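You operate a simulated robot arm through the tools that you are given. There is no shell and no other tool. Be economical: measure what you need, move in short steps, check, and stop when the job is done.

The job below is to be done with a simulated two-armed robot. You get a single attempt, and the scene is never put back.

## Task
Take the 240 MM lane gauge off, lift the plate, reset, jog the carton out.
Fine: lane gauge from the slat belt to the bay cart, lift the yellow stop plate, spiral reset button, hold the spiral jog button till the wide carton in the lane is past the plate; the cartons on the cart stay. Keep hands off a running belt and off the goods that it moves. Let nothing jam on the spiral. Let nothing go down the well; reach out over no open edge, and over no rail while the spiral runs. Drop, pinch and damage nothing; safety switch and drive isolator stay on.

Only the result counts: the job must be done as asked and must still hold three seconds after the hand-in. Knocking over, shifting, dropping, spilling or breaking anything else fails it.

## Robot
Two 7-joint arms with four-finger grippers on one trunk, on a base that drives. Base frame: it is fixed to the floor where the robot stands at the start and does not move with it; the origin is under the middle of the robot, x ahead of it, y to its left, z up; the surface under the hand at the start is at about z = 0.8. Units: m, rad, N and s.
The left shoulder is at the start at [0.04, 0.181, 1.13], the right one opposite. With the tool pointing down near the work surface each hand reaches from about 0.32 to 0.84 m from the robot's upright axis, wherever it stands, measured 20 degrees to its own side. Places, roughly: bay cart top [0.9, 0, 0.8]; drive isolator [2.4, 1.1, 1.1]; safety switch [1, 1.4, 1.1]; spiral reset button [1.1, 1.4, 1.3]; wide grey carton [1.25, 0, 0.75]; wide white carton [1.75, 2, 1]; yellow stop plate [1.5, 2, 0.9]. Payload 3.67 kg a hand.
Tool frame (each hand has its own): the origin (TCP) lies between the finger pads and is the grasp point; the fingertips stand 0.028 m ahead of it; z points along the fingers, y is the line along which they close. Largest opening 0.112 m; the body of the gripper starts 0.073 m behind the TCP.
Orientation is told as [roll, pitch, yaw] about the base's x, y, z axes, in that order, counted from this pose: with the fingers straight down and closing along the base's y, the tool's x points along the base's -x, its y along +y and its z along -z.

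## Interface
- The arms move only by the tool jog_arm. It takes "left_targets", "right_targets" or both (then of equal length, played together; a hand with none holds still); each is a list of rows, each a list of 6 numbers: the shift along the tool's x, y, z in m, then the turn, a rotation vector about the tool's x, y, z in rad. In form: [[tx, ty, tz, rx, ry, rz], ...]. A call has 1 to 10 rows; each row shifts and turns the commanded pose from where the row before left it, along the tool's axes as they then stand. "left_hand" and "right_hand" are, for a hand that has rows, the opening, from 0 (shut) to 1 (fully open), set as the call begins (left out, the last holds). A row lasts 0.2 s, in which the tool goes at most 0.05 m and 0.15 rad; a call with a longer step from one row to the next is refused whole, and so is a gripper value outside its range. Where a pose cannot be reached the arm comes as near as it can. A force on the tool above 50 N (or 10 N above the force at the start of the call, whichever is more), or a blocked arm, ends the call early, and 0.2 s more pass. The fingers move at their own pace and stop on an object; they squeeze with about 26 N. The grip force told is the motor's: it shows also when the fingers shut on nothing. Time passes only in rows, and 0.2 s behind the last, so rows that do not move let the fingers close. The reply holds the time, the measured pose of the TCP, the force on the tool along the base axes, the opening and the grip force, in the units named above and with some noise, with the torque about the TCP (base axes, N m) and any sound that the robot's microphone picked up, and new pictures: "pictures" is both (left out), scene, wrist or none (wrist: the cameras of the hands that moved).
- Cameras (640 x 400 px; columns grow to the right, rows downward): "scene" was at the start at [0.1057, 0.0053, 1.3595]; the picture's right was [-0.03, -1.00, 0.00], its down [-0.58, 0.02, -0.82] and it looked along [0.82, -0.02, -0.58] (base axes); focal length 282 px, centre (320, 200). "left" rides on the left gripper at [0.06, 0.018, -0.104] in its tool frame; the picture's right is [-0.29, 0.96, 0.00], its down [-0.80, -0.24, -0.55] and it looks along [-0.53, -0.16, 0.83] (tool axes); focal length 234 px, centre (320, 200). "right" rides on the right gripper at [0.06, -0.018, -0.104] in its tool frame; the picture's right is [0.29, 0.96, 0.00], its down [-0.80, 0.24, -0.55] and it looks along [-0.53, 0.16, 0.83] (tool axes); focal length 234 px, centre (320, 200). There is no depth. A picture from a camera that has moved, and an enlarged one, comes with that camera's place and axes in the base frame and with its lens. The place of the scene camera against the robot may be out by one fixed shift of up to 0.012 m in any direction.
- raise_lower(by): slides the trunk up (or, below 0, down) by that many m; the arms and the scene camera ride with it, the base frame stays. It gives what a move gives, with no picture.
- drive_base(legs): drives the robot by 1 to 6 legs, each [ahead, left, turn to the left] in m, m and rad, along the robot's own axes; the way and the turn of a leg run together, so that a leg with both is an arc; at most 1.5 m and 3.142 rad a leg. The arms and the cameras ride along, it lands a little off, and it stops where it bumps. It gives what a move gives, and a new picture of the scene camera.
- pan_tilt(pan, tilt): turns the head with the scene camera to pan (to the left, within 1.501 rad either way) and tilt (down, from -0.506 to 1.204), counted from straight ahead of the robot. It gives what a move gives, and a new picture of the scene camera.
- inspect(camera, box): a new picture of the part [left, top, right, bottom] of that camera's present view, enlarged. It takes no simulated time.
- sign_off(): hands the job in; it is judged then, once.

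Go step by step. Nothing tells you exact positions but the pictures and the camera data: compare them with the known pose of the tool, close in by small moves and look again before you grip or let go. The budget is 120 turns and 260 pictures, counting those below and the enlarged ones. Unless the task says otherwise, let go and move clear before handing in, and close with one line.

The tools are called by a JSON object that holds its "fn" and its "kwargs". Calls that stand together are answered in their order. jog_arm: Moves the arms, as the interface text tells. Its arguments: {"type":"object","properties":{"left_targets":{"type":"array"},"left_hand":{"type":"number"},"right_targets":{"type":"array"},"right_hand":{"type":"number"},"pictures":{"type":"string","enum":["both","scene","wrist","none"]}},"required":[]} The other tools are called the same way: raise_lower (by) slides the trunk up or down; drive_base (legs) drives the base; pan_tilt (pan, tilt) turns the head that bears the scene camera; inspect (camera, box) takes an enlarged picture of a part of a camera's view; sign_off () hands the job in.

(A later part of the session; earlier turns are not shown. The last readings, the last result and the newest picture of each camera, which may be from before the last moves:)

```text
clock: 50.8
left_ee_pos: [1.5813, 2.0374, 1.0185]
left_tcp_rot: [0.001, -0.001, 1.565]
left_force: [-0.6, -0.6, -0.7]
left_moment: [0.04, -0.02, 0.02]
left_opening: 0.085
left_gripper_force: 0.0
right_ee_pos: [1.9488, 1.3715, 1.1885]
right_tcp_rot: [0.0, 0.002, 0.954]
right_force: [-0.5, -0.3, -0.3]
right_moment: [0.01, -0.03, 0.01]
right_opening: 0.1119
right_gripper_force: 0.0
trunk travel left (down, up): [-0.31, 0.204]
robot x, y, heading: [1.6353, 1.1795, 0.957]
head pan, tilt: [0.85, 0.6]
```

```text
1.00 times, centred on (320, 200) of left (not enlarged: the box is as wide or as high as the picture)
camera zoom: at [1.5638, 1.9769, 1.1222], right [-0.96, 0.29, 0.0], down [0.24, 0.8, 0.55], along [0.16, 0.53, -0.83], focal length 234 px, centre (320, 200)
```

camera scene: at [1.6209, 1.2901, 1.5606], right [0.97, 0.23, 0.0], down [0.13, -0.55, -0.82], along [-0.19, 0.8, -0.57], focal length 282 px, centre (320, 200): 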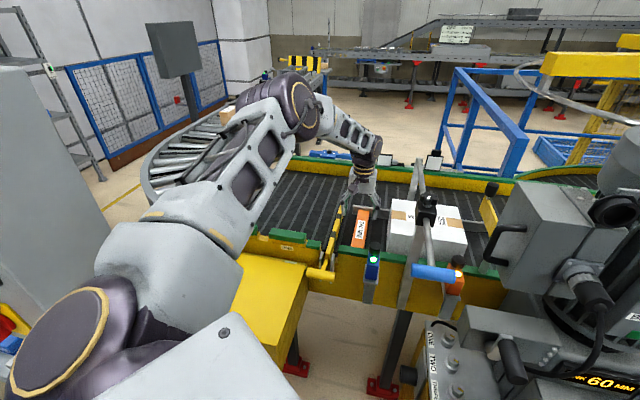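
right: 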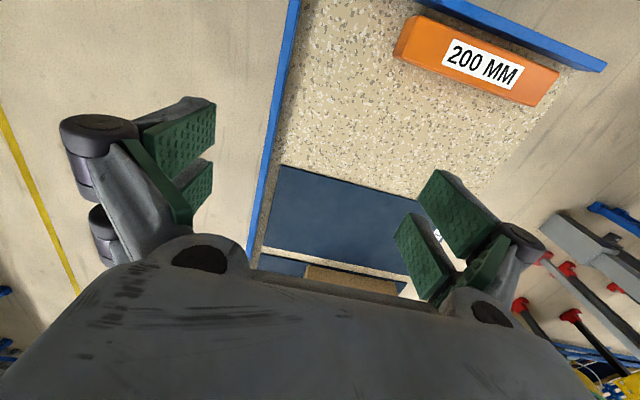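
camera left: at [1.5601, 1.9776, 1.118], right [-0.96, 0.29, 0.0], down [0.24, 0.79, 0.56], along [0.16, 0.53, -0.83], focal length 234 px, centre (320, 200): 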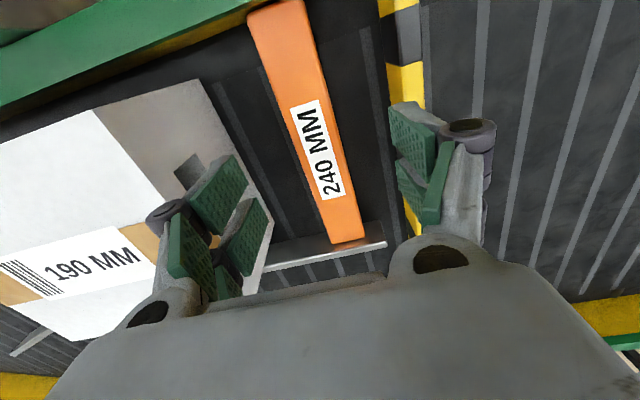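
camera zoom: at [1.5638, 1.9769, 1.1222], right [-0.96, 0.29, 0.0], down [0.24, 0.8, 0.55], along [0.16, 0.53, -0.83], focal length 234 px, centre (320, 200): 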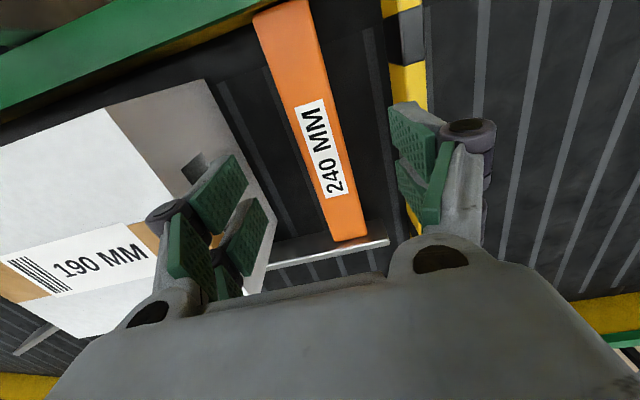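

Triangulated: gauge top z≈0.905, x≈1.586, y 1.95–2.18. I fine-adjust and descend 0.1 m.

{"fn": "jog_arm", "kwargs": {"left_targets": [[-0.01, -0.004, 0.02, 0, 0, 0], [-0.01, 0, 0.04, 0, 0, 0], [0, 0, 0.04, 0, 0, 0]]}}

```text
clock: 51.6
left_ee_pos: [1.5864, 2.057, 0.9201]
left_tcp_rot: [0.002, -0.002, 1.566]
left_force: [0.3, 0.2, 0.7]
left_moment: [0.0, 0.03, 0.02]
left_opening: 0.0853
left_gripper_force: 0.0
right_ee_pos: [1.9509, 1.3718, 1.1878]
right_tcp_rot: [0.0, -0.001, 0.955]
right_force: [0.4, 0.2, 0.2]
right_moment: [-0.03, 0.02, -0.06]
right_opening: 0.112
right_gripper_force: 0.0
trunk travel left (down, up): [-0.31, 0.204]
robot x, y, heading: [1.6364, 1.1795, 0.951]
head pan, tilt: [0.85, 0.6]
camera scene: at [1.6262, 1.2894, 1.4199], right [0.97, 0.23, 0.0], down [0.13, -0.55, -0.83], along [-0.19, 0.8, -0.56], focal length 282 px, centre (320, 200)
camera left: at [1.5691, 1.9962, 1.0244], right [-0.96, 0.29, 0.0], down [0.25, 0.79, 0.56], along [0.16, 0.53, -0.83], focal length 234 px, centre (320, 200)
```

scene: 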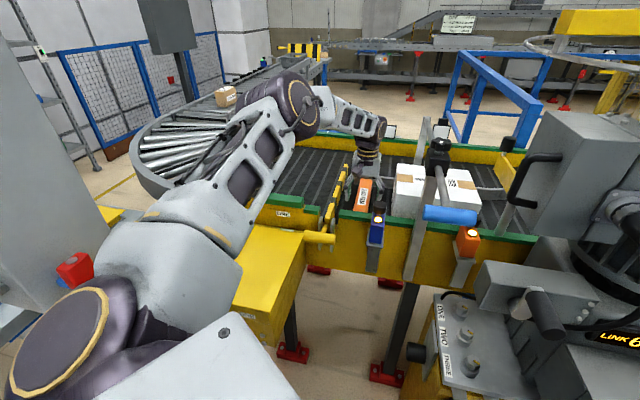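
left: 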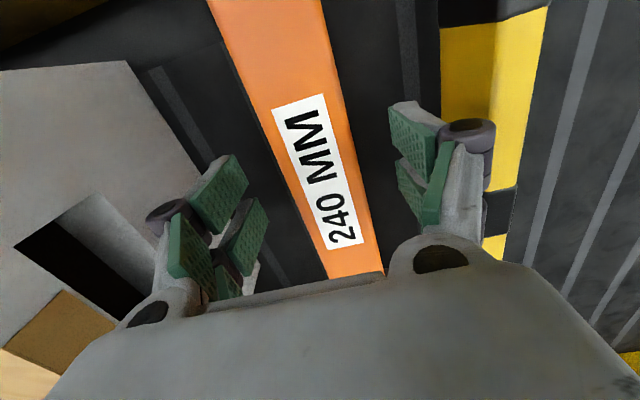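

The fingers straddle the gauge and are well centred. I descend 2 cm more and close.

{"fn": "jog_arm", "kwargs": {"left_targets": [[0, 0, 0.012, 0, 0, 0], [0, 0, 0.012, 0, 0, 0]], "pictures": "none"}}

{"fn": "jog_arm", "kwargs": {"left_targets": [[0, 0, 0, 0, 0, 0], [0, 0, 0, 0, 0, 0], [0, 0, 0, 0, 0, 0], [0, 0, 0, 0, 0, 0]], "left_hand": 0, "pictures": "wrist"}}

```text
clock: 52.2
left_ee_pos: [1.5823, 2.0495, 0.8981]
left_tcp_rot: [-0.001, -0.004, 1.563]
left_force: [-0.1, 0.2, 0.0]
left_moment: [0.0, 0.04, 0.04]
left_opening: 0.0853
left_gripper_force: 0.0
left hand out of reach, approached as far as the arm can: row 1, 2
right_ee_pos: [1.9491, 1.3714, 1.1877]
right_tcp_rot: [0.0, 0.0, 0.956]
right_force: [-0.1, -1.0, -0.4]
right_moment: [0.01, -0.03, 0.01]
right_opening: 0.1122
right_gripper_force: 0.2
trunk travel left (down, up): [-0.31, 0.204]
robot x, y, heading: [1.6359, 1.1799, 0.957]
head pan, tilt: [0.85, 0.6]
```

```text
clock: 53.2
left_ee_pos: [1.5827, 2.0503, 0.8983]
left_tcp_rot: [-0.001, -0.003, 1.564]
left_force: [-0.1, -0.7, 0.1]
left_moment: [0.07, -0.04, -0.08]
left_opening: 0.0435
left_gripper_force: 25.3
right_ee_pos: [1.9469, 1.3729, 1.1885]
right_tcp_rot: [0.0, 0.0, 0.954]
right_force: [-0.1, 0.7, 0.4]
right_moment: [0.02, 0.02, 0.02]
right_opening: 0.1121
right_gripper_force: 0.2
trunk travel left (down, up): [-0.31, 0.204]
robot x, y, heading: [1.6342, 1.1791, 0.951]
head pan, tilt: [0.85, 0.6]
camera left: at [1.5646, 1.9889, 1.002], right [-0.96, 0.29, 0.0], down [0.24, 0.79, 0.56], along [0.16, 0.53, -0.83], focal length 234 px, centre (320, 200)
```

left: 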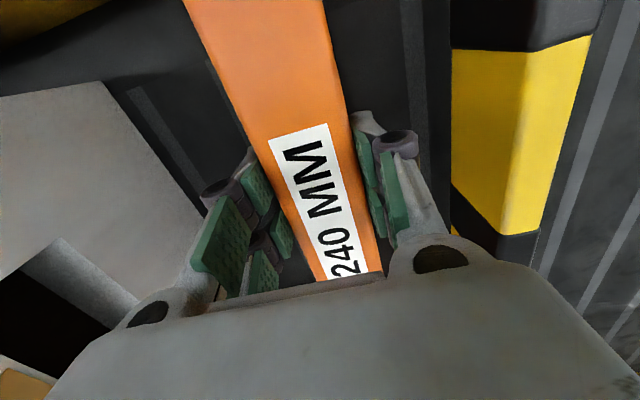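

Gripped at 0.0435 m. Lift straight up.

{"fn": "jog_arm", "kwargs": {"left_targets": [[0, 0, -0.02, 0, 0, 0], [0, 0, -0.03, 0, 0, 0], [0, 0, -0.04, 0, 0, 0], [0, 0, -0.045, 0, 0, 0], [0, 0, -0.045, 0, 0, 0], [0, 0, -0.045, 0, 0, 0]]}}

```text
clock: 54.6
left_ee_pos: [1.5861, 2.0475, 1.1232]
left_tcp_rot: [0.002, -0.001, 1.564]
left_force: [-0.5, 0.4, 0.3]
left_moment: [0.0, -0.02, 0.0]
left_opening: 0.0001
left_gripper_force: 26.2
right_ee_pos: [1.9485, 1.3713, 1.188]
right_tcp_rot: [0.003, -0.003, 0.955]
right_force: [0.3, 0.1, 0.9]
right_moment: [0.03, 0.03, -0.01]
right_opening: 0.1122
right_gripper_force: 0.1
trunk travel left (down, up): [-0.31, 0.204]
robot x, y, heading: [1.6386, 1.1814, 0.953]
head pan, tilt: [0.85, 0.6]
camera scene: at [1.6242, 1.289, 1.4199], right [0.97, 0.23, 0.0], down [0.13, -0.55, -0.83], along [-0.19, 0.8, -0.56], focal length 282 px, centre (320, 200)
camera left: at [1.5679, 1.9868, 1.2275], right [-0.96, 0.29, 0.0], down [0.25, 0.8, 0.55], along [0.16, 0.53, -0.83], focal length 234 px, centre (320, 200)
```

scene: 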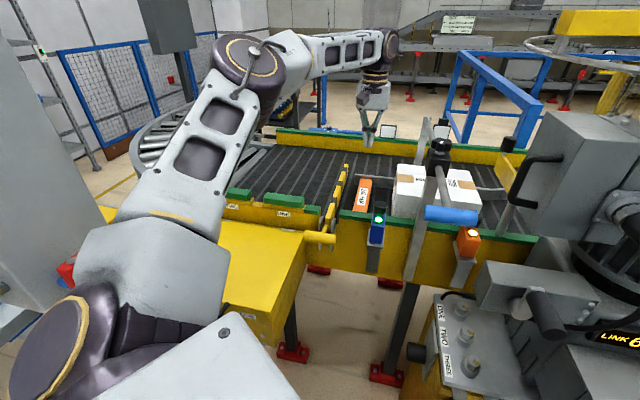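
left: 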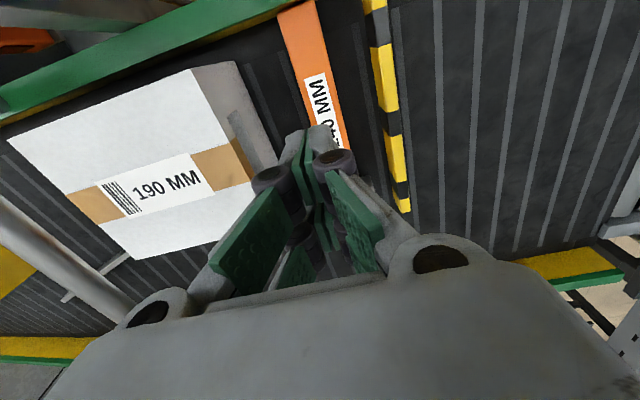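

The grip was too shallow: the fingers slid off and the gauge still lies in place. I reopen, lower the trunk for more reach, and go deeper.

{"fn": "jog_arm", "kwargs": {"left_targets": [[0, 0, 0, 0, 0, 0], [0, 0, -0.03, 0, 0, 0]], "left_hand": 0.76, "pictures": "none"}}

{"fn": "raise_lower", "kwargs": {"by": -0.14}}

{"fn": "inspect", "kwargs": {"camera": "scene", "box": [260, 120, 500, 280]}}

{"fn": "inspect", "kwargs": {"camera": "left", "box": [0, 0, 640, 400]}}

```text
clock: 55.2
left_ee_pos: [1.585, 2.0472, 1.1525]
left_tcp_rot: [0.001, -0.003, 1.565]
left_force: [-0.2, 0.1, -0.1]
left_moment: [-0.01, 0.04, 0.02]
left_opening: 0.0774
left_gripper_force: 0.0
right_ee_pos: [1.9498, 1.3716, 1.1873]
right_tcp_rot: [0.001, -0.001, 0.956]
right_force: [0.7, 0.4, -0.3]
right_moment: [0.03, 0.0, -0.01]
right_opening: 0.1121
right_gripper_force: 0.1
trunk travel left (down, up): [-0.31, 0.204]
robot x, y, heading: [1.6333, 1.1798, 0.956]
head pan, tilt: [0.85, 0.6]
```

```text
clock: 56.9
left_ee_pos: [1.5846, 2.0491, 1.0136]
left_tcp_rot: [0.0, 0.0, 1.564]
left_force: [0.7, -0.2, -0.5]
left_moment: [0.03, 0.0, -0.02]
left_opening: 0.0851
left_gripper_force: 0.1
right_ee_pos: [1.9494, 1.3722, 1.0478]
right_tcp_rot: [0.001, -0.002, 0.955]
right_force: [-0.2, -0.5, -0.3]
right_moment: [0.0, 0.01, -0.02]
right_opening: 0.1118
right_gripper_force: 0.2
trunk travel left (down, up): [-0.17, 0.344]
robot x, y, heading: [1.6338, 1.1826, 0.956]
head pan, tilt: [0.85, 0.6]
```

```text
2.50 times, centred on (380, 200) of scene
camera zoom: at [1.6233, 1.2898, 1.2808], right [0.97, 0.23, 0.0], down [0.13, -0.55, -0.82], along [-0.19, 0.8, -0.57], focal length 705 px, centre (170, 200)
```

zoom: 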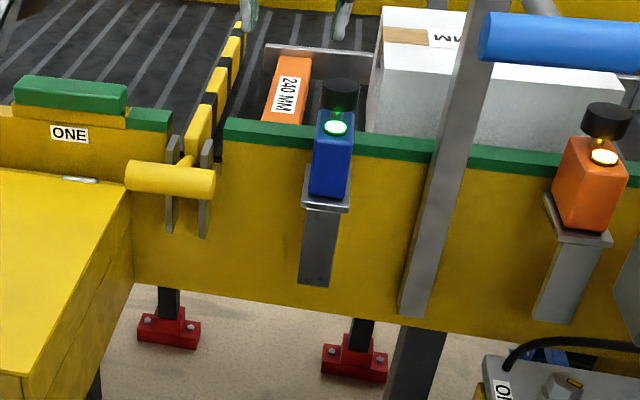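

```text
1.00 times, centred on (320, 200) of left (not enlarged: the box is as wide or as high as the picture)
camera zoom: at [1.5665, 1.9877, 1.1178], right [-0.96, 0.29, 0.0], down [0.24, 0.8, 0.55], along [0.16, 0.53, -0.83], focal length 234 px, centre (320, 200)
```

zoom: 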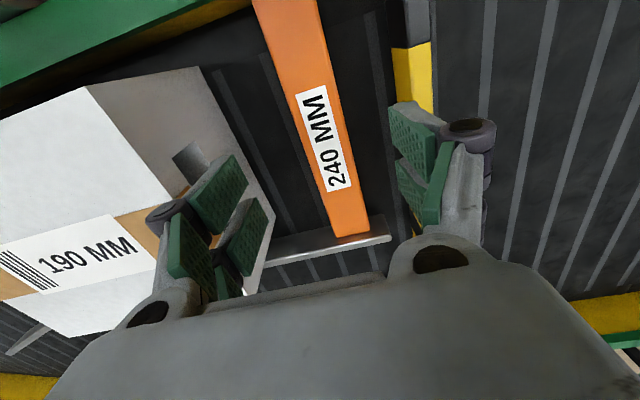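

Now with more reach, I descend further to TCP z≈0.88, watching the force.

{"fn": "jog_arm", "kwargs": {"left_targets": [[-0.01, -0.003, 0.04, 0, 0, 0], [0, 0, 0.045, 0, 0, 0], [0, 0, 0.025, 0, 0, 0], [0, 0, 0.012, 0, 0, 0], [0, 0, 0.008, 0, 0, 0]], "pictures": "wrist"}}

```text
clock: 58.1
left_ee_pos: [1.5867, 2.0605, 0.884]
left_tcp_rot: [0.0, 0.0, 1.564]
left_force: [-0.7, -0.2, 0.4]
left_moment: [-0.02, -0.02, -0.01]
left_opening: 0.0852
left_gripper_force: 0.1
right_ee_pos: [1.9492, 1.3716, 1.0481]
right_tcp_rot: [0.0, -0.001, 0.955]
right_force: [0.0, -0.6, 0.0]
right_moment: [0.01, 0.01, -0.03]
right_opening: 0.1117
right_gripper_force: 0.1
trunk travel left (down, up): [-0.17, 0.344]
robot x, y, heading: [1.6327, 1.1832, 0.95]
head pan, tilt: [0.85, 0.6]
camera left: at [1.5689, 1.9995, 0.9883], right [-0.96, 0.29, 0.0], down [0.24, 0.8, 0.55], along [0.16, 0.53, -0.83], focal length 234 px, centre (320, 200)
```

left: 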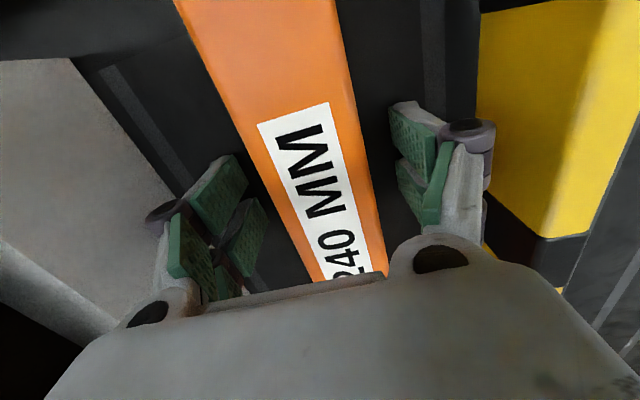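

I go a little deeper yet, to get TCP well below the gauge's top.

{"fn": "jog_arm", "kwargs": {"left_targets": [[0, 0, 0.008, 0, 0, 0], [0, 0, 0.007, 0, 0, 0]], "pictures": "none"}}

{"fn": "inspect", "kwargs": {"camera": "left", "box": [140, 80, 540, 330]}}

{"fn": "inspect", "kwargs": {"camera": "scene", "box": [300, 130, 440, 220]}}

```text
clock: 58.7
left_ee_pos: [1.587, 2.0578, 0.8775]
left_tcp_rot: [-0.004, -0.013, 1.568]
left_force: [-3.8, 14.5, 38.1]
left_moment: [0.27, 0.55, -0.16]
left_opening: 0.0938
left_gripper_force: 12.8
right_ee_pos: [1.9481, 1.3685, 1.0515]
right_tcp_rot: [0.002, -0.003, 0.954]
right_force: [0.0, -0.5, -0.2]
right_moment: [0.03, 0.02, 0.0]
right_opening: 0.112
right_gripper_force: 0.0
trunk travel left (down, up): [-0.17, 0.344]
robot x, y, heading: [1.6327, 1.1788, 0.953]
head pan, tilt: [0.85, 0.6]
```

```text
1.60 times, centred on (340, 205) of left
camera zoom: at [1.5691, 1.9967, 0.9803], right [-0.96, 0.29, 0.0], down [0.24, 0.79, 0.57], along [0.17, 0.54, -0.82], focal length 375 px, centre (288, 192)
```

zoom: 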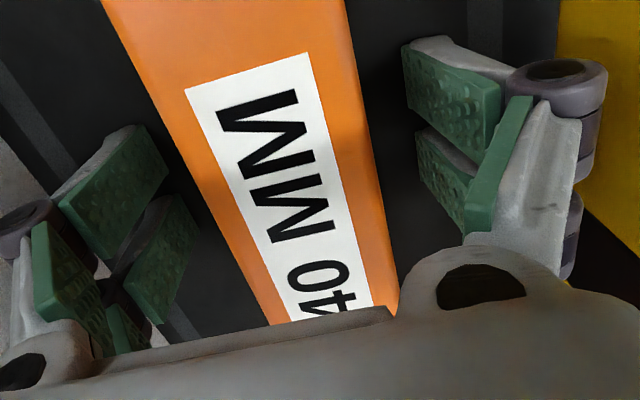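

```text
4.44 times, centred on (370, 175) of scene
camera zoom: at [1.6229, 1.2854, 1.2816], right [0.97, 0.23, 0.0], down [0.13, -0.55, -0.83], along [-0.19, 0.8, -0.56], focal length 1254 px, centre (98, 311)
```

zoom: 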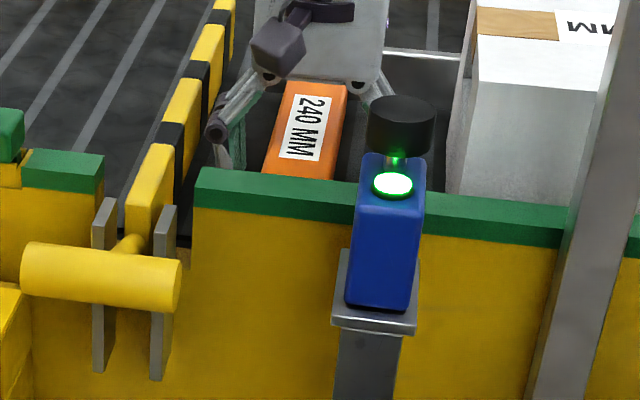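

The tips have touched the belt (z≈0.85). I back up slightly and close.

{"fn": "jog_arm", "kwargs": {"left_targets": [[0, 0, -0.012, 0, 0, 0]], "pictures": "none"}}

{"fn": "jog_arm", "kwargs": {"left_targets": [[0, 0, 0, 0, 0, 0], [0, 0, 0, 0, 0, 0], [0, 0, 0, 0, 0, 0], [0, 0, 0, 0, 0, 0], [0, 0, 0, 0, 0, 0]], "left_hand": 0, "pictures": "wrist"}}

{"fn": "jog_arm", "kwargs": {"left_targets": [[0, 0, -0.005, 0, 0, 0], [0, 0, -0.005, 0, 0, 0], [0, 0, -0.01, 0, 0, 0]], "pictures": "wrist"}}

```text
clock: 59.1
left_ee_pos: [1.5882, 2.0556, 0.879]
left_tcp_rot: [0.002, 0.005, 1.562]
left_force: [-1.3, -6.0, 14.3]
left_moment: [0.19, 0.16, 0.1]
left_opening: 0.0876
left_gripper_force: 6.7
right_ee_pos: [1.9498, 1.3709, 1.0483]
right_tcp_rot: [0.002, -0.002, 0.955]
right_force: [-0.4, 0.9, 0.2]
right_moment: [-0.09, -0.04, -0.02]
right_opening: 0.1117
right_gripper_force: 0.1
trunk travel left (down, up): [-0.17, 0.344]
robot x, y, heading: [1.6342, 1.1779, 0.957]
head pan, tilt: [0.85, 0.6]
```

```text
clock: 60.3
left_ee_pos: [1.5854, 2.0569, 0.8874]
left_tcp_rot: [-0.002, -0.006, 1.565]
left_force: [-14.0, 3.9, 42.7]
left_moment: [-1.17, 1.47, -0.54]
left_opening: 0.0433
left_gripper_force: 25.6
right_ee_pos: [1.9486, 1.3689, 1.0492]
right_tcp_rot: [0.002, -0.005, 0.955]
right_force: [0.5, 0.4, -0.5]
right_moment: [-0.01, -0.03, 0.03]
right_opening: 0.1121
right_gripper_force: 0.1
trunk travel left (down, up): [-0.17, 0.344]
robot x, y, heading: [1.6341, 1.1807, 0.951]
head pan, tilt: [0.85, 0.6]
camera left: at [1.5672, 1.995, 0.9908], right [-0.96, 0.29, 0.0], down [0.24, 0.79, 0.56], along [0.16, 0.54, -0.83], focal length 234 px, centre (320, 200)
```

left: 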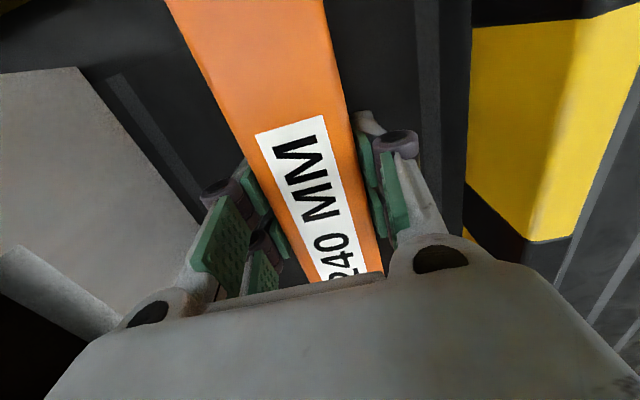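

```text
clock: 61.1
left_ee_pos: [1.5875, 2.0587, 0.9002]
left_tcp_rot: [-0.001, 0.0, 1.563]
left_force: [0.5, -1.6, -0.9]
left_moment: [-0.09, -0.04, -0.03]
left_opening: 0.0436
left_gripper_force: 26.3
right_ee_pos: [1.9489, 1.3707, 1.0491]
right_tcp_rot: [0.0, -0.001, 0.954]
right_force: [1.1, -0.1, -0.1]
right_moment: [0.03, -0.03, 0.01]
right_opening: 0.1117
right_gripper_force: 0.0
trunk travel left (down, up): [-0.17, 0.344]
robot x, y, heading: [1.6365, 1.1828, 0.951]
head pan, tilt: [0.85, 0.6]
camera left: at [1.5703, 1.997, 1.0046], right [-0.96, 0.3, 0.0], down [0.25, 0.8, 0.55], along [0.16, 0.53, -0.83], focal length 234 px, centre (320, 200)
```

left: 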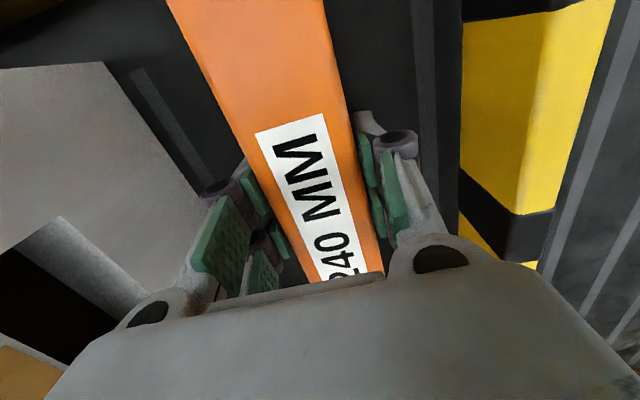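

The gauge now moves with the hand. I lift slowly.

{"fn": "jog_arm", "kwargs": {"left_targets": [[0, 0, -0.015, 0, 0, 0], [0, 0, -0.02, 0, 0, 0], [0, 0, -0.025, 0, 0, 0], [0, 0, -0.03, 0, 0, 0], [0, 0, -0.03, 0, 0, 0], [0, 0, -0.03, 0, 0, 0], [0, 0, -0.03, 0, 0, 0], [0, 0, -0.03, 0, 0, 0], [0, 0, -0.03, 0, 0, 0]]}}

```text
clock: 63.1
left_ee_pos: [1.5816, 2.0332, 1.1328]
left_tcp_rot: [-0.001, -0.002, 1.565]
left_force: [0.9, -0.6, -0.9]
left_moment: [0.0, 0.01, -0.03]
left_opening: 0.0436
left_gripper_force: 25.7
left hand out of reach, approached as far as the arm can: row 7, 8, 9
right_ee_pos: [1.9499, 1.371, 1.0497]
right_tcp_rot: [0.0, -0.001, 0.953]
right_force: [-0.1, 0.5, 0.1]
right_moment: [0.05, 0.02, 0.03]
right_opening: 0.1119
right_gripper_force: 0.1
trunk travel left (down, up): [-0.17, 0.344]
robot x, y, heading: [1.6368, 1.1789, 0.957]
head pan, tilt: [0.85, 0.6]
camera scene: at [1.6238, 1.2886, 1.2809], right [0.97, 0.23, 0.0], down [0.13, -0.55, -0.83], along [-0.19, 0.8, -0.56], focal length 282 px, centre (320, 200)
camera left: at [1.5643, 1.9721, 1.2364], right [-0.96, 0.29, 0.0], down [0.24, 0.79, 0.56], along [0.16, 0.53, -0.83], focal length 234 px, centre (320, 200)
```

scene: 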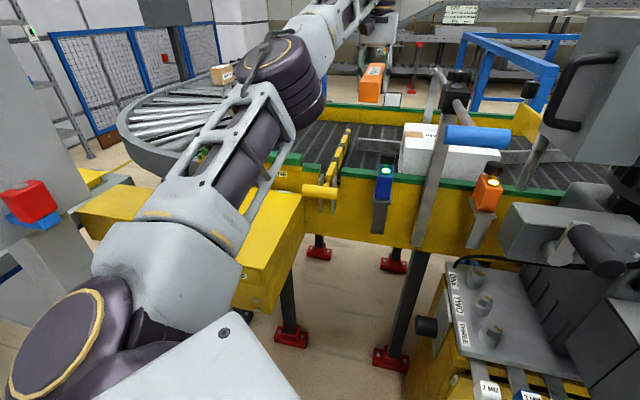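
left: 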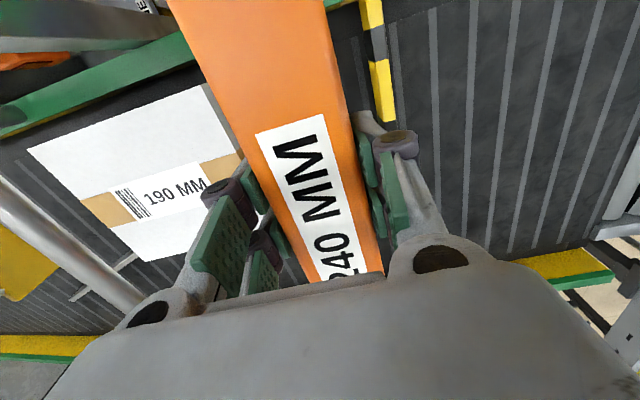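

The gauge is firmly held above the lane. I raise the trunk and draw the hand back toward me.

{"fn": "raise_lower", "kwargs": {"by": 0.17}}

{"fn": "jog_arm", "kwargs": {"left_targets": [[0.04, 0, 0, 0, 0, 0], [0.04, 0, 0, 0, 0, 0], [0.04, 0, 0, 0, 0, 0], [0.04, 0, 0, 0, 0, 0], [0.04, 0, 0, 0, 0, 0], [0.04, 0, 0, 0, 0, 0], [0.04, 0, 0, 0, 0, 0]]}}

```text
clock: 65.0
left_ee_pos: [1.5832, 2.0349, 1.3004]
left_tcp_rot: [0.001, -0.002, 1.564]
left_force: [-0.2, -0.5, -1.5]
left_moment: [-0.03, 0.01, 0.02]
left_opening: 0.0435
left_gripper_force: 25.9
right_ee_pos: [1.9489, 1.3723, 1.2174]
right_tcp_rot: [0.0, -0.001, 0.954]
right_force: [-0.3, 0.6, 0.4]
right_moment: [0.0, 0.02, -0.01]
right_opening: 0.1122
right_gripper_force: 0.0
trunk travel left (down, up): [-0.34, 0.174]
robot x, y, heading: [1.6383, 1.1809, 0.952]
head pan, tilt: [0.85, 0.6]
```

```text
clock: 66.6
left_ee_pos: [1.5765, 1.7522, 1.3002]
left_tcp_rot: [-0.002, -0.001, 1.563]
left_force: [-0.6, -1.0, -0.5]
left_moment: [-0.01, -0.02, -0.02]
left_opening: 0.0435
left_gripper_force: 25.7
right_ee_pos: [1.948, 1.3696, 1.2178]
right_tcp_rot: [-0.002, -0.002, 0.954]
right_force: [0.1, -0.8, -0.1]
right_moment: [0.03, -0.01, 0.01]
right_opening: 0.1118
right_gripper_force: 0.0
trunk travel left (down, up): [-0.34, 0.174]
robot x, y, heading: [1.6365, 1.1798, 0.957]
head pan, tilt: [0.85, 0.6]
camera scene: at [1.6224, 1.2882, 1.4497], right [0.97, 0.23, 0.0], down [0.13, -0.55, -0.83], along [-0.19, 0.8, -0.56], focal length 282 px, centre (320, 200)
camera left: at [1.5586, 1.6912, 1.4044], right [-0.96, 0.29, 0.0], down [0.24, 0.79, 0.56], along [0.16, 0.53, -0.83], focal length 234 px, centre (320, 200)
```

scene: 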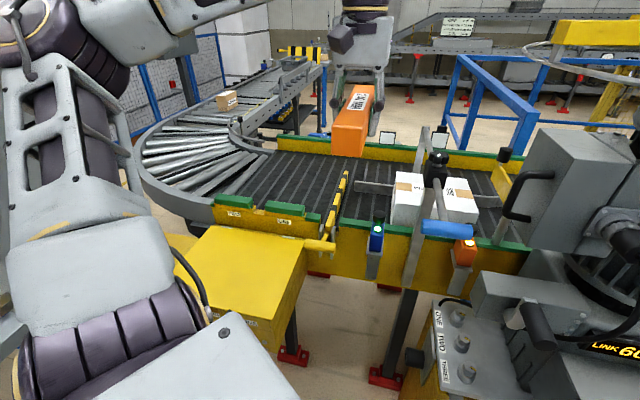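
left: 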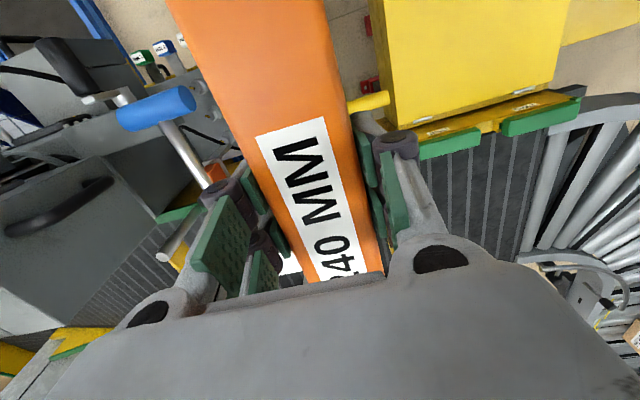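

I pull the hand in a little more, then back the robot straight out in -y.

{"fn": "jog_arm", "kwargs": {"left_targets": [[0.04, -0.01, 0, 0, 0, 0], [0.04, -0.01, 0, 0, 0, 0], [0.03, -0.01, 0, 0, 0, 0]], "pictures": "none"}}

{"fn": "drive_base", "kwargs": {"legs": [[-0.33, -0.23, 0]]}}

{"fn": "pan_tilt", "kwargs": {"pan": -1.4, "tilt": 0.6}}

```text
clock: 67.4
left_ee_pos: [1.6065, 1.6439, 1.2995]
left_tcp_rot: [0.0, -0.002, 1.564]
left_force: [-0.7, -0.3, -0.7]
left_moment: [0.0, 0.01, -0.01]
left_opening: 0.0436
left_gripper_force: 25.2
right_ee_pos: [1.95, 1.3711, 1.2177]
right_tcp_rot: [0.0, 0.001, 0.954]
right_force: [0.4, 0.2, 0.1]
right_moment: [0.01, 0.01, 0.04]
right_opening: 0.112
right_gripper_force: 0.2
trunk travel left (down, up): [-0.34, 0.174]
robot x, y, heading: [1.6345, 1.1777, 0.957]
head pan, tilt: [0.85, 0.6]
```

```text
clock: 69.9
left_ee_pos: [1.5994, 1.2456, 1.2998]
left_tcp_rot: [-0.001, -0.001, 1.563]
left_force: [-1.1, -0.8, -0.7]
left_moment: [0.0, 0.0, 0.0]
left_opening: 0.0435
left_gripper_force: 26.2
right_ee_pos: [1.9423, 0.9716, 1.2182]
right_tcp_rot: [0.0, -0.002, 0.954]
right_force: [0.1, -0.4, -0.5]
right_moment: [-0.01, 0.02, 0.03]
right_opening: 0.1118
right_gripper_force: 0.1
trunk travel left (down, up): [-0.34, 0.174]
robot x, y, heading: [1.6266, 0.7797, 0.946]
head pan, tilt: [0.85, 0.6]
camera scene: at [1.6162, 0.8898, 1.4496], right [0.97, 0.23, 0.0], down [0.13, -0.55, -0.82], along [-0.19, 0.8, -0.57], focal length 282 px, centre (320, 200)
```

scene: 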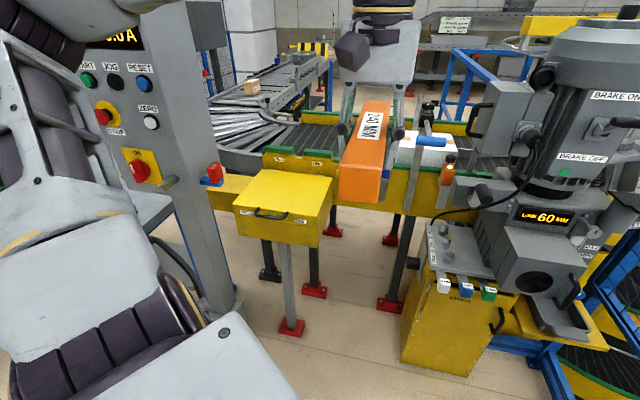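

```text
clock: 72.0
left_ee_pos: [1.6011, 1.2447, 1.2991]
left_tcp_rot: [0.0, -0.002, 1.565]
left_force: [-0.1, -0.1, -1.3]
left_moment: [-0.02, 0.01, 0.01]
left_opening: 0.0436
left_gripper_force: 25.8
right_ee_pos: [1.9425, 0.9718, 1.2179]
right_tcp_rot: [-0.001, 0.0, 0.955]
right_force: [-0.1, 0.1, -0.1]
right_moment: [0.0, 0.0, 0.01]
right_opening: 0.1123
right_gripper_force: 0.1
trunk travel left (down, up): [-0.34, 0.174]
robot x, y, heading: [1.6288, 0.7796, 0.957]
head pan, tilt: [-1.4, 0.6]
camera scene: at [1.7165, 0.7654, 1.4496], right [-0.43, -0.9, 0.0], down [-0.51, 0.24, -0.83], along [0.74, -0.35, -0.56], focal length 282 px, centre (320, 200)
```

scene: 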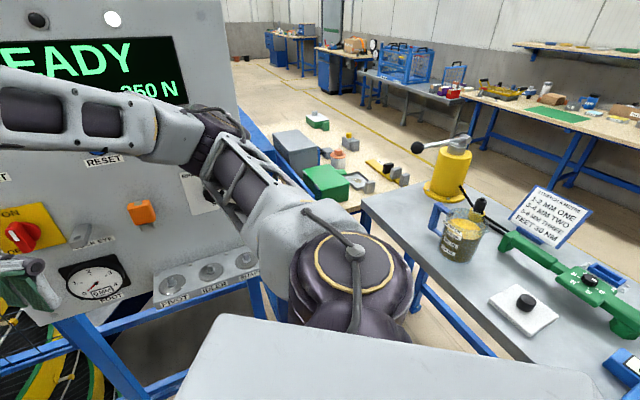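

The robot is clear. I tuck the hand in a little and drive back along the aisle toward the bay cart, passing south of the console.

{"fn": "jog_arm", "kwargs": {"left_targets": [[0.04, 0, 0, 0, 0, 0], [0.03, 0, 0, 0, 0, 0]], "pictures": "none"}}

{"fn": "drive_base", "kwargs": {"legs": [[-0.06, -0.05, 0], [-0.7, 0.98, 0]]}}

```text
clock: 72.6
left_ee_pos: [1.6, 1.1726, 1.3015]
left_tcp_rot: [0.0, -0.003, 1.564]
left_force: [0.0, 0.3, -0.2]
left_moment: [0.01, -0.01, 0.0]
left_opening: 0.0435
left_gripper_force: 26.1
right_ee_pos: [1.9426, 0.9709, 1.2175]
right_tcp_rot: [0.0, -0.002, 0.954]
right_force: [-0.9, 1.2, -0.3]
right_moment: [0.01, -0.02, 0.01]
right_opening: 0.1119
right_gripper_force: 0.1
trunk travel left (down, up): [-0.34, 0.174]
robot x, y, heading: [1.6279, 0.7774, 0.954]
head pan, tilt: [-1.4, 0.6]
```

```text
clock: 79.4
left_ee_pos: [0.391, 1.089, 1.3019]
left_tcp_rot: [0.0, -0.002, 1.57]
left_force: [0.4, -0.7, -1.7]
left_moment: [-0.02, 0.0, -0.01]
left_opening: 0.0436
left_gripper_force: 25.9
right_ee_pos: [0.7341, 0.8864, 1.218]
right_tcp_rot: [-0.001, 0.001, 0.958]
right_force: [-0.6, -0.6, -0.2]
right_moment: [0.0, -0.02, 0.01]
right_opening: 0.1121
right_gripper_force: 0.0
trunk travel left (down, up): [-0.34, 0.174]
robot x, y, heading: [0.4222, 0.6934, 0.964]
head pan, tilt: [-1.4, 0.6]
camera scene: at [0.5102, 0.6796, 1.4496], right [-0.43, -0.9, 0.0], down [-0.51, 0.24, -0.83], along [0.75, -0.35, -0.56], focal length 282 px, centre (320, 200)
```

scene: 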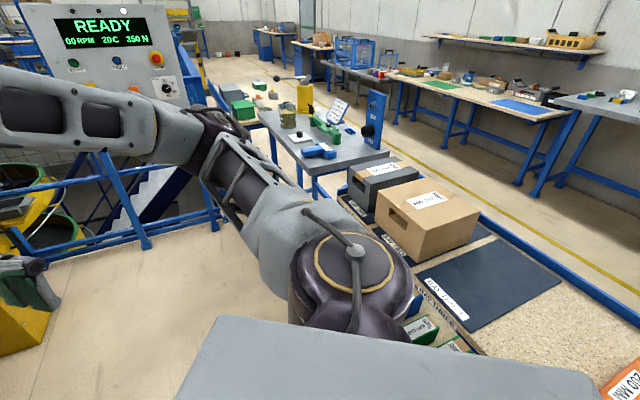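

Now I turn right to face the cart (heading ≈ -1.57) and look at its free surface.

{"fn": "drive_base", "kwargs": {"legs": [[0, 0, -2.53]]}}

{"fn": "pan_tilt", "kwargs": {"pan": 0.1, "tilt": 0.75}}

```text
clock: 86.3
left_ee_pos: [0.6866, 0.3981, 1.3018]
left_tcp_rot: [0.001, 0.0, -0.912]
left_force: [-0.4, -0.7, -0.5]
left_moment: [0.04, 0.05, 0.01]
left_opening: 0.0434
left_gripper_force: 25.5
right_ee_pos: [0.292, 0.3481, 1.2177]
right_tcp_rot: [0.0, -0.001, -1.524]
right_force: [1.1, 0.6, 0.0]
right_moment: [-0.01, 0.04, -0.01]
right_opening: 0.1121
right_gripper_force: 0.1
trunk travel left (down, up): [-0.34, 0.174]
robot x, y, heading: [0.4216, 0.6933, -1.518]
head pan, tilt: [-1.4, 0.6]
camera scene: at [0.3332, 0.6611, 1.4496], right [-0.22, 0.98, 0.0], down [0.55, 0.12, -0.83], along [-0.81, -0.18, -0.56], focal length 282 px, centre (320, 200)
```

scene: 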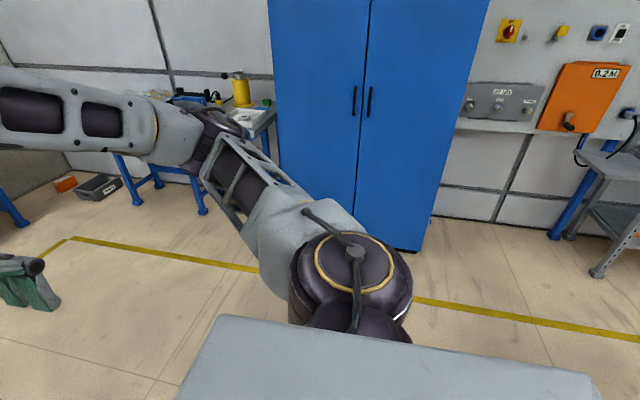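

```text
clock: 87.9
left_ee_pos: [0.687, 0.3987, 1.3014]
left_tcp_rot: [0.001, -0.002, -0.913]
left_force: [0.9, -0.2, -1.1]
left_moment: [0.02, 0.01, -0.03]
left_opening: 0.0434
left_gripper_force: 26.4
right_ee_pos: [0.2926, 0.3473, 1.2176]
right_tcp_rot: [0.001, 0.001, -1.524]
right_force: [0.2, 0.2, -0.5]
right_moment: [0.02, -0.04, 0.01]
right_opening: 0.1121
right_gripper_force: 0.2
trunk travel left (down, up): [-0.34, 0.174]
robot x, y, heading: [0.4213, 0.6904, -1.522]
head pan, tilt: [0.099, 0.75]
camera scene: at [0.4316, 0.5983, 1.4367], right [-0.99, -0.15, 0.0], down [-0.1, 0.67, -0.73], along [0.11, -0.72, -0.68], focal length 282 px, centre (320, 200)
```

scene: 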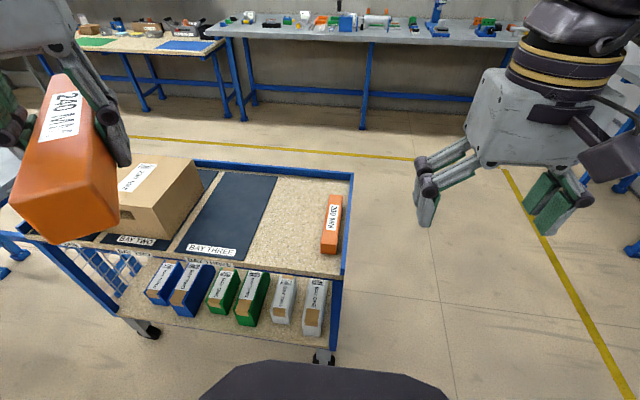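

The free area of the cart lies between the 200 MM gauge (x≈0.5) and the mat (x≈0.72). I turn the hand so the gauge lies along y and move over [0.61, 0.0].

{"fn": "jog_arm", "kwargs": {"left_targets": [[0, 0, 0, 0, 0, 0.131], [0, 0, 0, 0, 0, 0.131], [0, 0, 0, 0, 0, 0.131], [0, 0, 0, 0, 0, 0.131], [0, 0, 0, 0, 0, 0.131]], "pictures": "none"}}

{"fn": "jog_arm", "kwargs": {"left_targets": [[-0.04, -0.012, 0, 0, 0, 0], [-0.04, -0.012, 0, 0, 0, 0], [-0.04, -0.012, 0, 0, 0, 0], [-0.04, -0.012, 0, 0, 0, 0], [-0.04, -0.012, 0, 0, 0, 0], [-0.04, -0.012, 0, 0, 0, 0], [-0.04, -0.005, 0, 0, 0, 0], [-0.04, 0, 0, 0, 0, 0], [-0.04, 0, 0, 0, 0, 0], [-0.04, 0, 0, 0, 0, 0]]}}

```text
clock: 89.1
left_ee_pos: [0.6859, 0.3992, 1.3015]
left_tcp_rot: [0.0, -0.001, -1.572]
left_force: [-0.1, -0.4, -1.6]
left_moment: [0.01, 0.0, 0.02]
left_opening: 0.0434
left_gripper_force: 26.0
right_ee_pos: [0.2924, 0.3472, 1.2177]
right_tcp_rot: [0.001, -0.001, -1.523]
right_force: [-0.2, -0.4, -0.1]
right_moment: [-0.02, -0.01, 0.01]
right_opening: 0.112
right_gripper_force: 0.1
trunk travel left (down, up): [-0.34, 0.174]
robot x, y, heading: [0.4223, 0.6947, -1.522]
head pan, tilt: [0.099, 0.75]
```

```text
clock: 91.3
left_ee_pos: [0.6455, 0.0997, 1.304]
left_tcp_rot: [0.002, -0.002, -1.569]
left_force: [0.2, 0.0, -1.0]
left_moment: [0.02, -0.01, -0.01]
left_opening: 0.0434
left_gripper_force: 25.7
left hand out of reach, approached as far as the arm can: row 7, 8, 9, 10
right_ee_pos: [0.291, 0.3489, 1.2181]
right_tcp_rot: [0.003, -0.002, -1.526]
right_force: [-0.4, 0.1, 0.5]
right_moment: [-0.02, 0.06, 0.02]
right_opening: 0.112
right_gripper_force: 0.0
trunk travel left (down, up): [-0.34, 0.174]
robot x, y, heading: [0.4202, 0.6937, -1.524]
head pan, tilt: [0.099, 0.75]
camera scene: at [0.4306, 0.5989, 1.4368], right [-0.99, -0.15, 0.0], down [-0.1, 0.67, -0.73], along [0.11, -0.72, -0.68], focal length 282 px, centre (320, 200)
camera left: at [0.6637, 0.1592, 1.4076], right [0.96, -0.29, 0.0], down [-0.24, -0.8, 0.56], along [-0.16, -0.53, -0.83], focal length 234 px, centre (320, 200)
```

scene: 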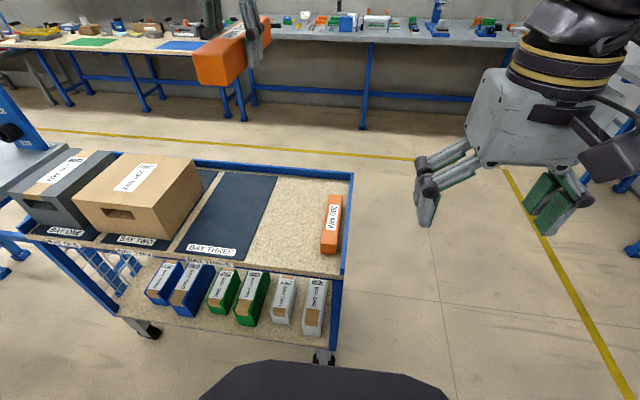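
left: 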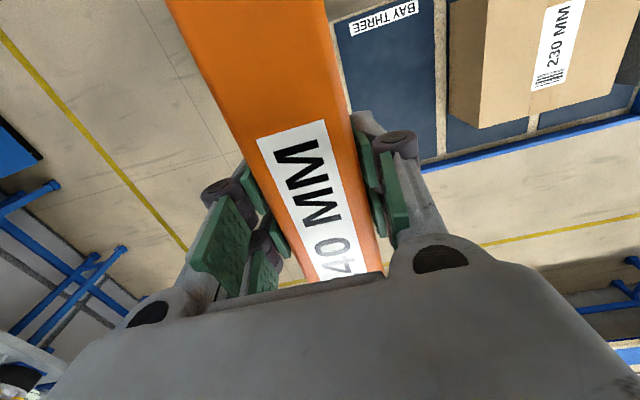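

The pose was too high for this reach. I lower the trunk 0.2 m and then continue outward.

{"fn": "raise_lower", "kwargs": {"by": -0.2}}

{"fn": "jog_arm", "kwargs": {"left_targets": [[-0.03, -0.01, 0, 0, 0, 0], [-0.03, -0.01, 0, 0, 0, 0], [-0.03, -0.01, 0, 0, 0, 0]]}}

```text
clock: 93.4
left_ee_pos: [0.6458, 0.0997, 1.1033]
left_tcp_rot: [0.001, -0.003, -1.568]
left_force: [0.9, -0.8, -0.3]
left_moment: [-0.01, -0.03, 0.03]
left_opening: 0.0436
left_gripper_force: 26.2
right_ee_pos: [0.2919, 0.3479, 1.0189]
right_tcp_rot: [0.001, 0.0, -1.524]
right_force: [-0.9, 0.6, -1.0]
right_moment: [0.02, 0.02, 0.0]
right_opening: 0.112
right_gripper_force: 0.0
trunk travel left (down, up): [-0.14, 0.374]
robot x, y, heading: [0.4226, 0.6955, -1.521]
head pan, tilt: [0.099, 0.75]
```

```text
clock: 94.2
left_ee_pos: [0.6469, 0.0997, 1.1037]
left_tcp_rot: [0.001, -0.002, -1.568]
left_force: [0.6, -0.4, -1.4]
left_moment: [0.05, 0.01, 0.03]
left_opening: 0.0437
left_gripper_force: 25.9
left hand out of reach, approached as far as the arm can: row 1, 2, 3
right_ee_pos: [0.2933, 0.3476, 1.0183]
right_tcp_rot: [0.0, -0.001, -1.524]
right_force: [0.5, -0.2, 0.9]
right_moment: [0.0, 0.03, -0.02]
right_opening: 0.112
right_gripper_force: 0.1
trunk travel left (down, up): [-0.14, 0.374]
robot x, y, heading: [0.4179, 0.6953, -1.523]
head pan, tilt: [0.099, 0.75]
camera scene: at [0.4316, 0.5981, 1.2375], right [-0.99, -0.15, 0.0], down [-0.1, 0.67, -0.73], along [0.11, -0.72, -0.68], focal length 282 px, centre (320, 200)
camera left: at [0.6646, 0.1587, 1.2079], right [0.96, -0.29, 0.0], down [-0.24, -0.8, 0.55], along [-0.16, -0.53, -0.83], focal length 234 px, centre (320, 200)
```

scene: 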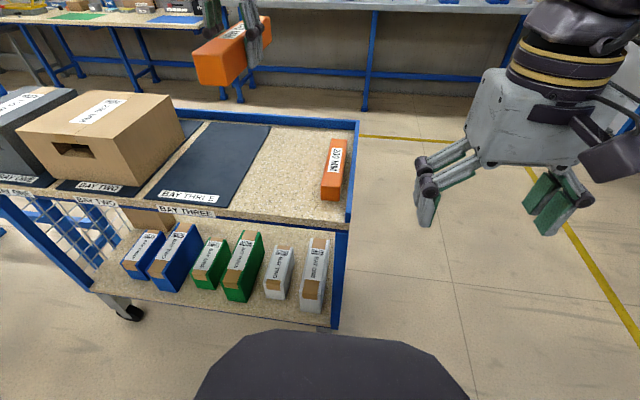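
left: 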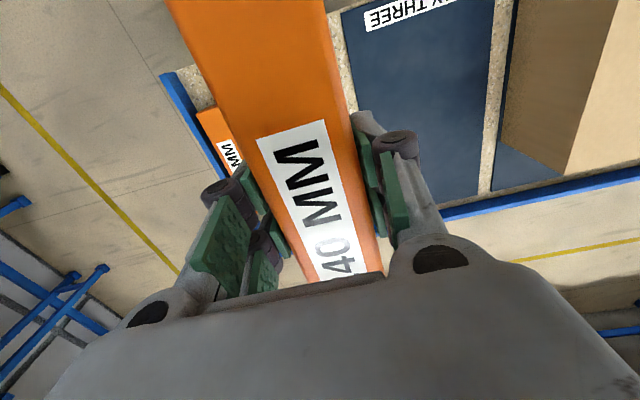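

I descend first, which brings more reach, then go outward.

{"fn": "jog_arm", "kwargs": {"left_targets": [[0, 0, 0.04, 0, 0, 0], [0, 0, 0.04, 0, 0, 0], [0, 0, 0.03, 0, 0, 0], [-0.01, 0, 0, 0, 0, 0]], "pictures": "none"}}

```text
clock: 95.2
left_ee_pos: [0.6462, 0.0889, 0.9955]
left_tcp_rot: [0.002, -0.004, -1.569]
left_force: [-0.7, 0.3, -0.9]
left_moment: [0.01, -0.04, 0.02]
left_opening: 0.0435
left_gripper_force: 25.9
right_ee_pos: [0.2926, 0.3466, 1.0183]
right_tcp_rot: [-0.001, 0.001, -1.523]
right_force: [-0.4, -0.5, 0.2]
right_moment: [0.02, -0.01, 0.0]
right_opening: 0.1118
right_gripper_force: 0.0
trunk travel left (down, up): [-0.14, 0.374]
robot x, y, heading: [0.4203, 0.6944, -1.521]
head pan, tilt: [0.099, 0.75]
```

{"fn": "jog_arm", "kwargs": {"left_targets": [[-0.03, -0.012, 0, 0, 0, 0], [-0.03, -0.012, 0, 0, 0, 0], [-0.025, -0.012, 0, 0, 0, 0]]}}

```text
clock: 96.0
left_ee_pos: [0.641, 0.056, 0.9854]
left_tcp_rot: [-0.001, -0.002, -1.568]
left_force: [-0.2, 0.1, -0.7]
left_moment: [0.01, -0.04, -0.03]
left_opening: 0.0437
left_gripper_force: 25.8
left hand out of reach, approached as far as the arm can: row 2, 3
right_ee_pos: [0.2916, 0.3471, 1.0174]
right_tcp_rot: [0.0, -0.002, -1.521]
right_force: [0.3, -1.3, 0.0]
right_moment: [0.03, 0.0, 0.01]
right_opening: 0.1117
right_gripper_force: 0.1
trunk travel left (down, up): [-0.14, 0.374]
robot x, y, heading: [0.4232, 0.6956, -1.521]
head pan, tilt: [0.099, 0.75]
camera scene: at [0.4317, 0.5976, 1.2374], right [-0.99, -0.15, 0.0], down [-0.1, 0.68, -0.73], along [0.11, -0.72, -0.68], focal length 282 px, centre (320, 200)
camera left: at [0.6598, 0.1146, 1.0892], right [0.96, -0.29, 0.0], down [-0.24, -0.8, 0.56], along [-0.16, -0.53, -0.83], focal length 234 px, centre (320, 200)
```

scene: 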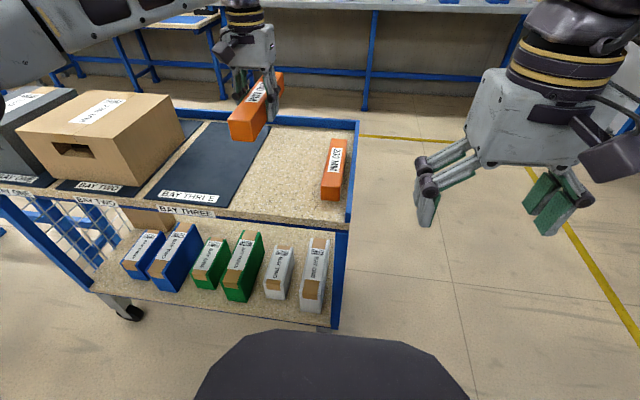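
left: 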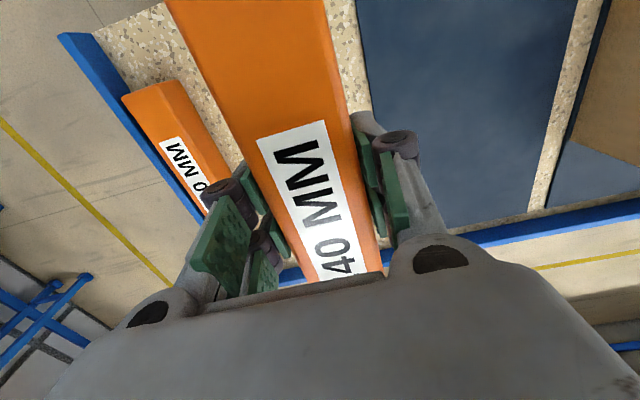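

The gauge is already above the free area (x 0.62–0.66, y -0.065–0.175). Before going down I check the clearance of the elbow over the cartons.

{"fn": "pan_tilt", "kwargs": {"pan": 0.7, "tilt": 0.3}}

```text
clock: 97.0
left_ee_pos: [0.6409, 0.0566, 0.985]
left_tcp_rot: [0.0, -0.003, -1.568]
left_force: [-0.3, 0.0, -2.0]
left_moment: [0.05, -0.02, -0.01]
left_opening: 0.0436
left_gripper_force: 26.1
right_ee_pos: [0.2918, 0.3465, 1.0187]
right_tcp_rot: [0.0, 0.0, -1.523]
right_force: [-0.8, 0.1, 0.4]
right_moment: [0.04, 0.04, -0.02]
right_opening: 0.1121
right_gripper_force: 0.1
trunk travel left (down, up): [-0.14, 0.374]
robot x, y, heading: [0.4193, 0.6924, -1.518]
head pan, tilt: [0.7, 0.3]
camera scene: at [0.4829, 0.6115, 1.2778], right [-0.73, -0.68, 0.0], down [-0.2, 0.22, -0.95], along [0.65, -0.7, -0.3], focal length 282 px, centre (320, 200)
```

scene: 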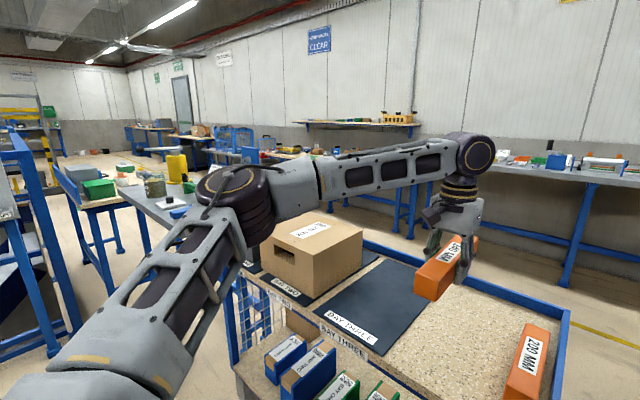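

The forearm runs beside the carton (x≈0.65–0.8), elbow off the cart — clear. I descend toward the cart top.

{"fn": "jog_arm", "kwargs": {"left_targets": [[0, 0, 0.03, 0, 0, 0], [0, 0, 0.03, 0, 0, 0], [0, 0, 0.03, 0, 0, 0], [0, 0, 0.02, 0, 0, 0]]}}

```text
clock: 98.0
left_ee_pos: [0.6422, 0.056, 0.8749]
left_tcp_rot: [0.0, -0.002, -1.572]
left_force: [-0.4, -0.2, -1.4]
left_moment: [0.02, 0.0, 0.01]
left_opening: 0.0437
left_gripper_force: 26.1
right_ee_pos: [0.2925, 0.3485, 1.0186]
right_tcp_rot: [0.0, -0.001, -1.523]
right_force: [0.1, 0.2, -1.0]
right_moment: [0.0, 0.01, 0.02]
right_opening: 0.1119
right_gripper_force: 0.0
trunk travel left (down, up): [-0.14, 0.374]
robot x, y, heading: [0.4219, 0.6909, -1.522]
head pan, tilt: [0.7, 0.3]
camera scene: at [0.483, 0.6115, 1.2778], right [-0.73, -0.68, 0.0], down [-0.2, 0.22, -0.96], along [0.65, -0.7, -0.3], focal length 282 px, centre (320, 200)
camera left: at [0.6608, 0.1146, 0.9795], right [0.96, -0.29, 0.0], down [-0.24, -0.8, 0.56], along [-0.16, -0.53, -0.83], focal length 234 px, centre (320, 200)
```

scene: 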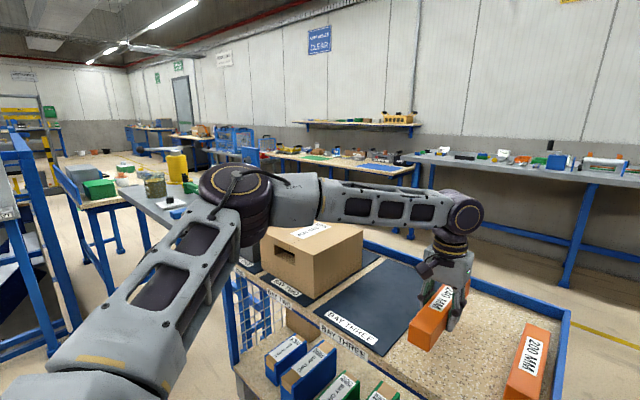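
left: 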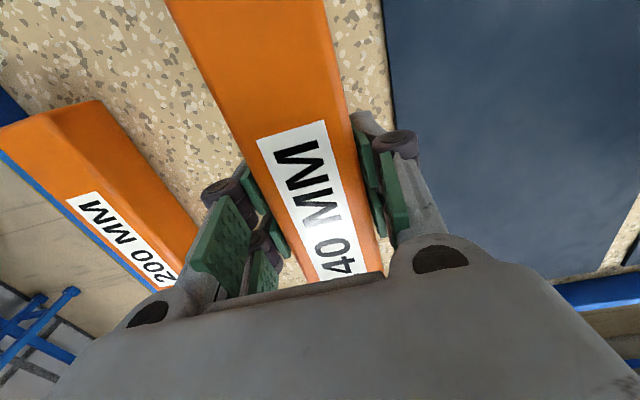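

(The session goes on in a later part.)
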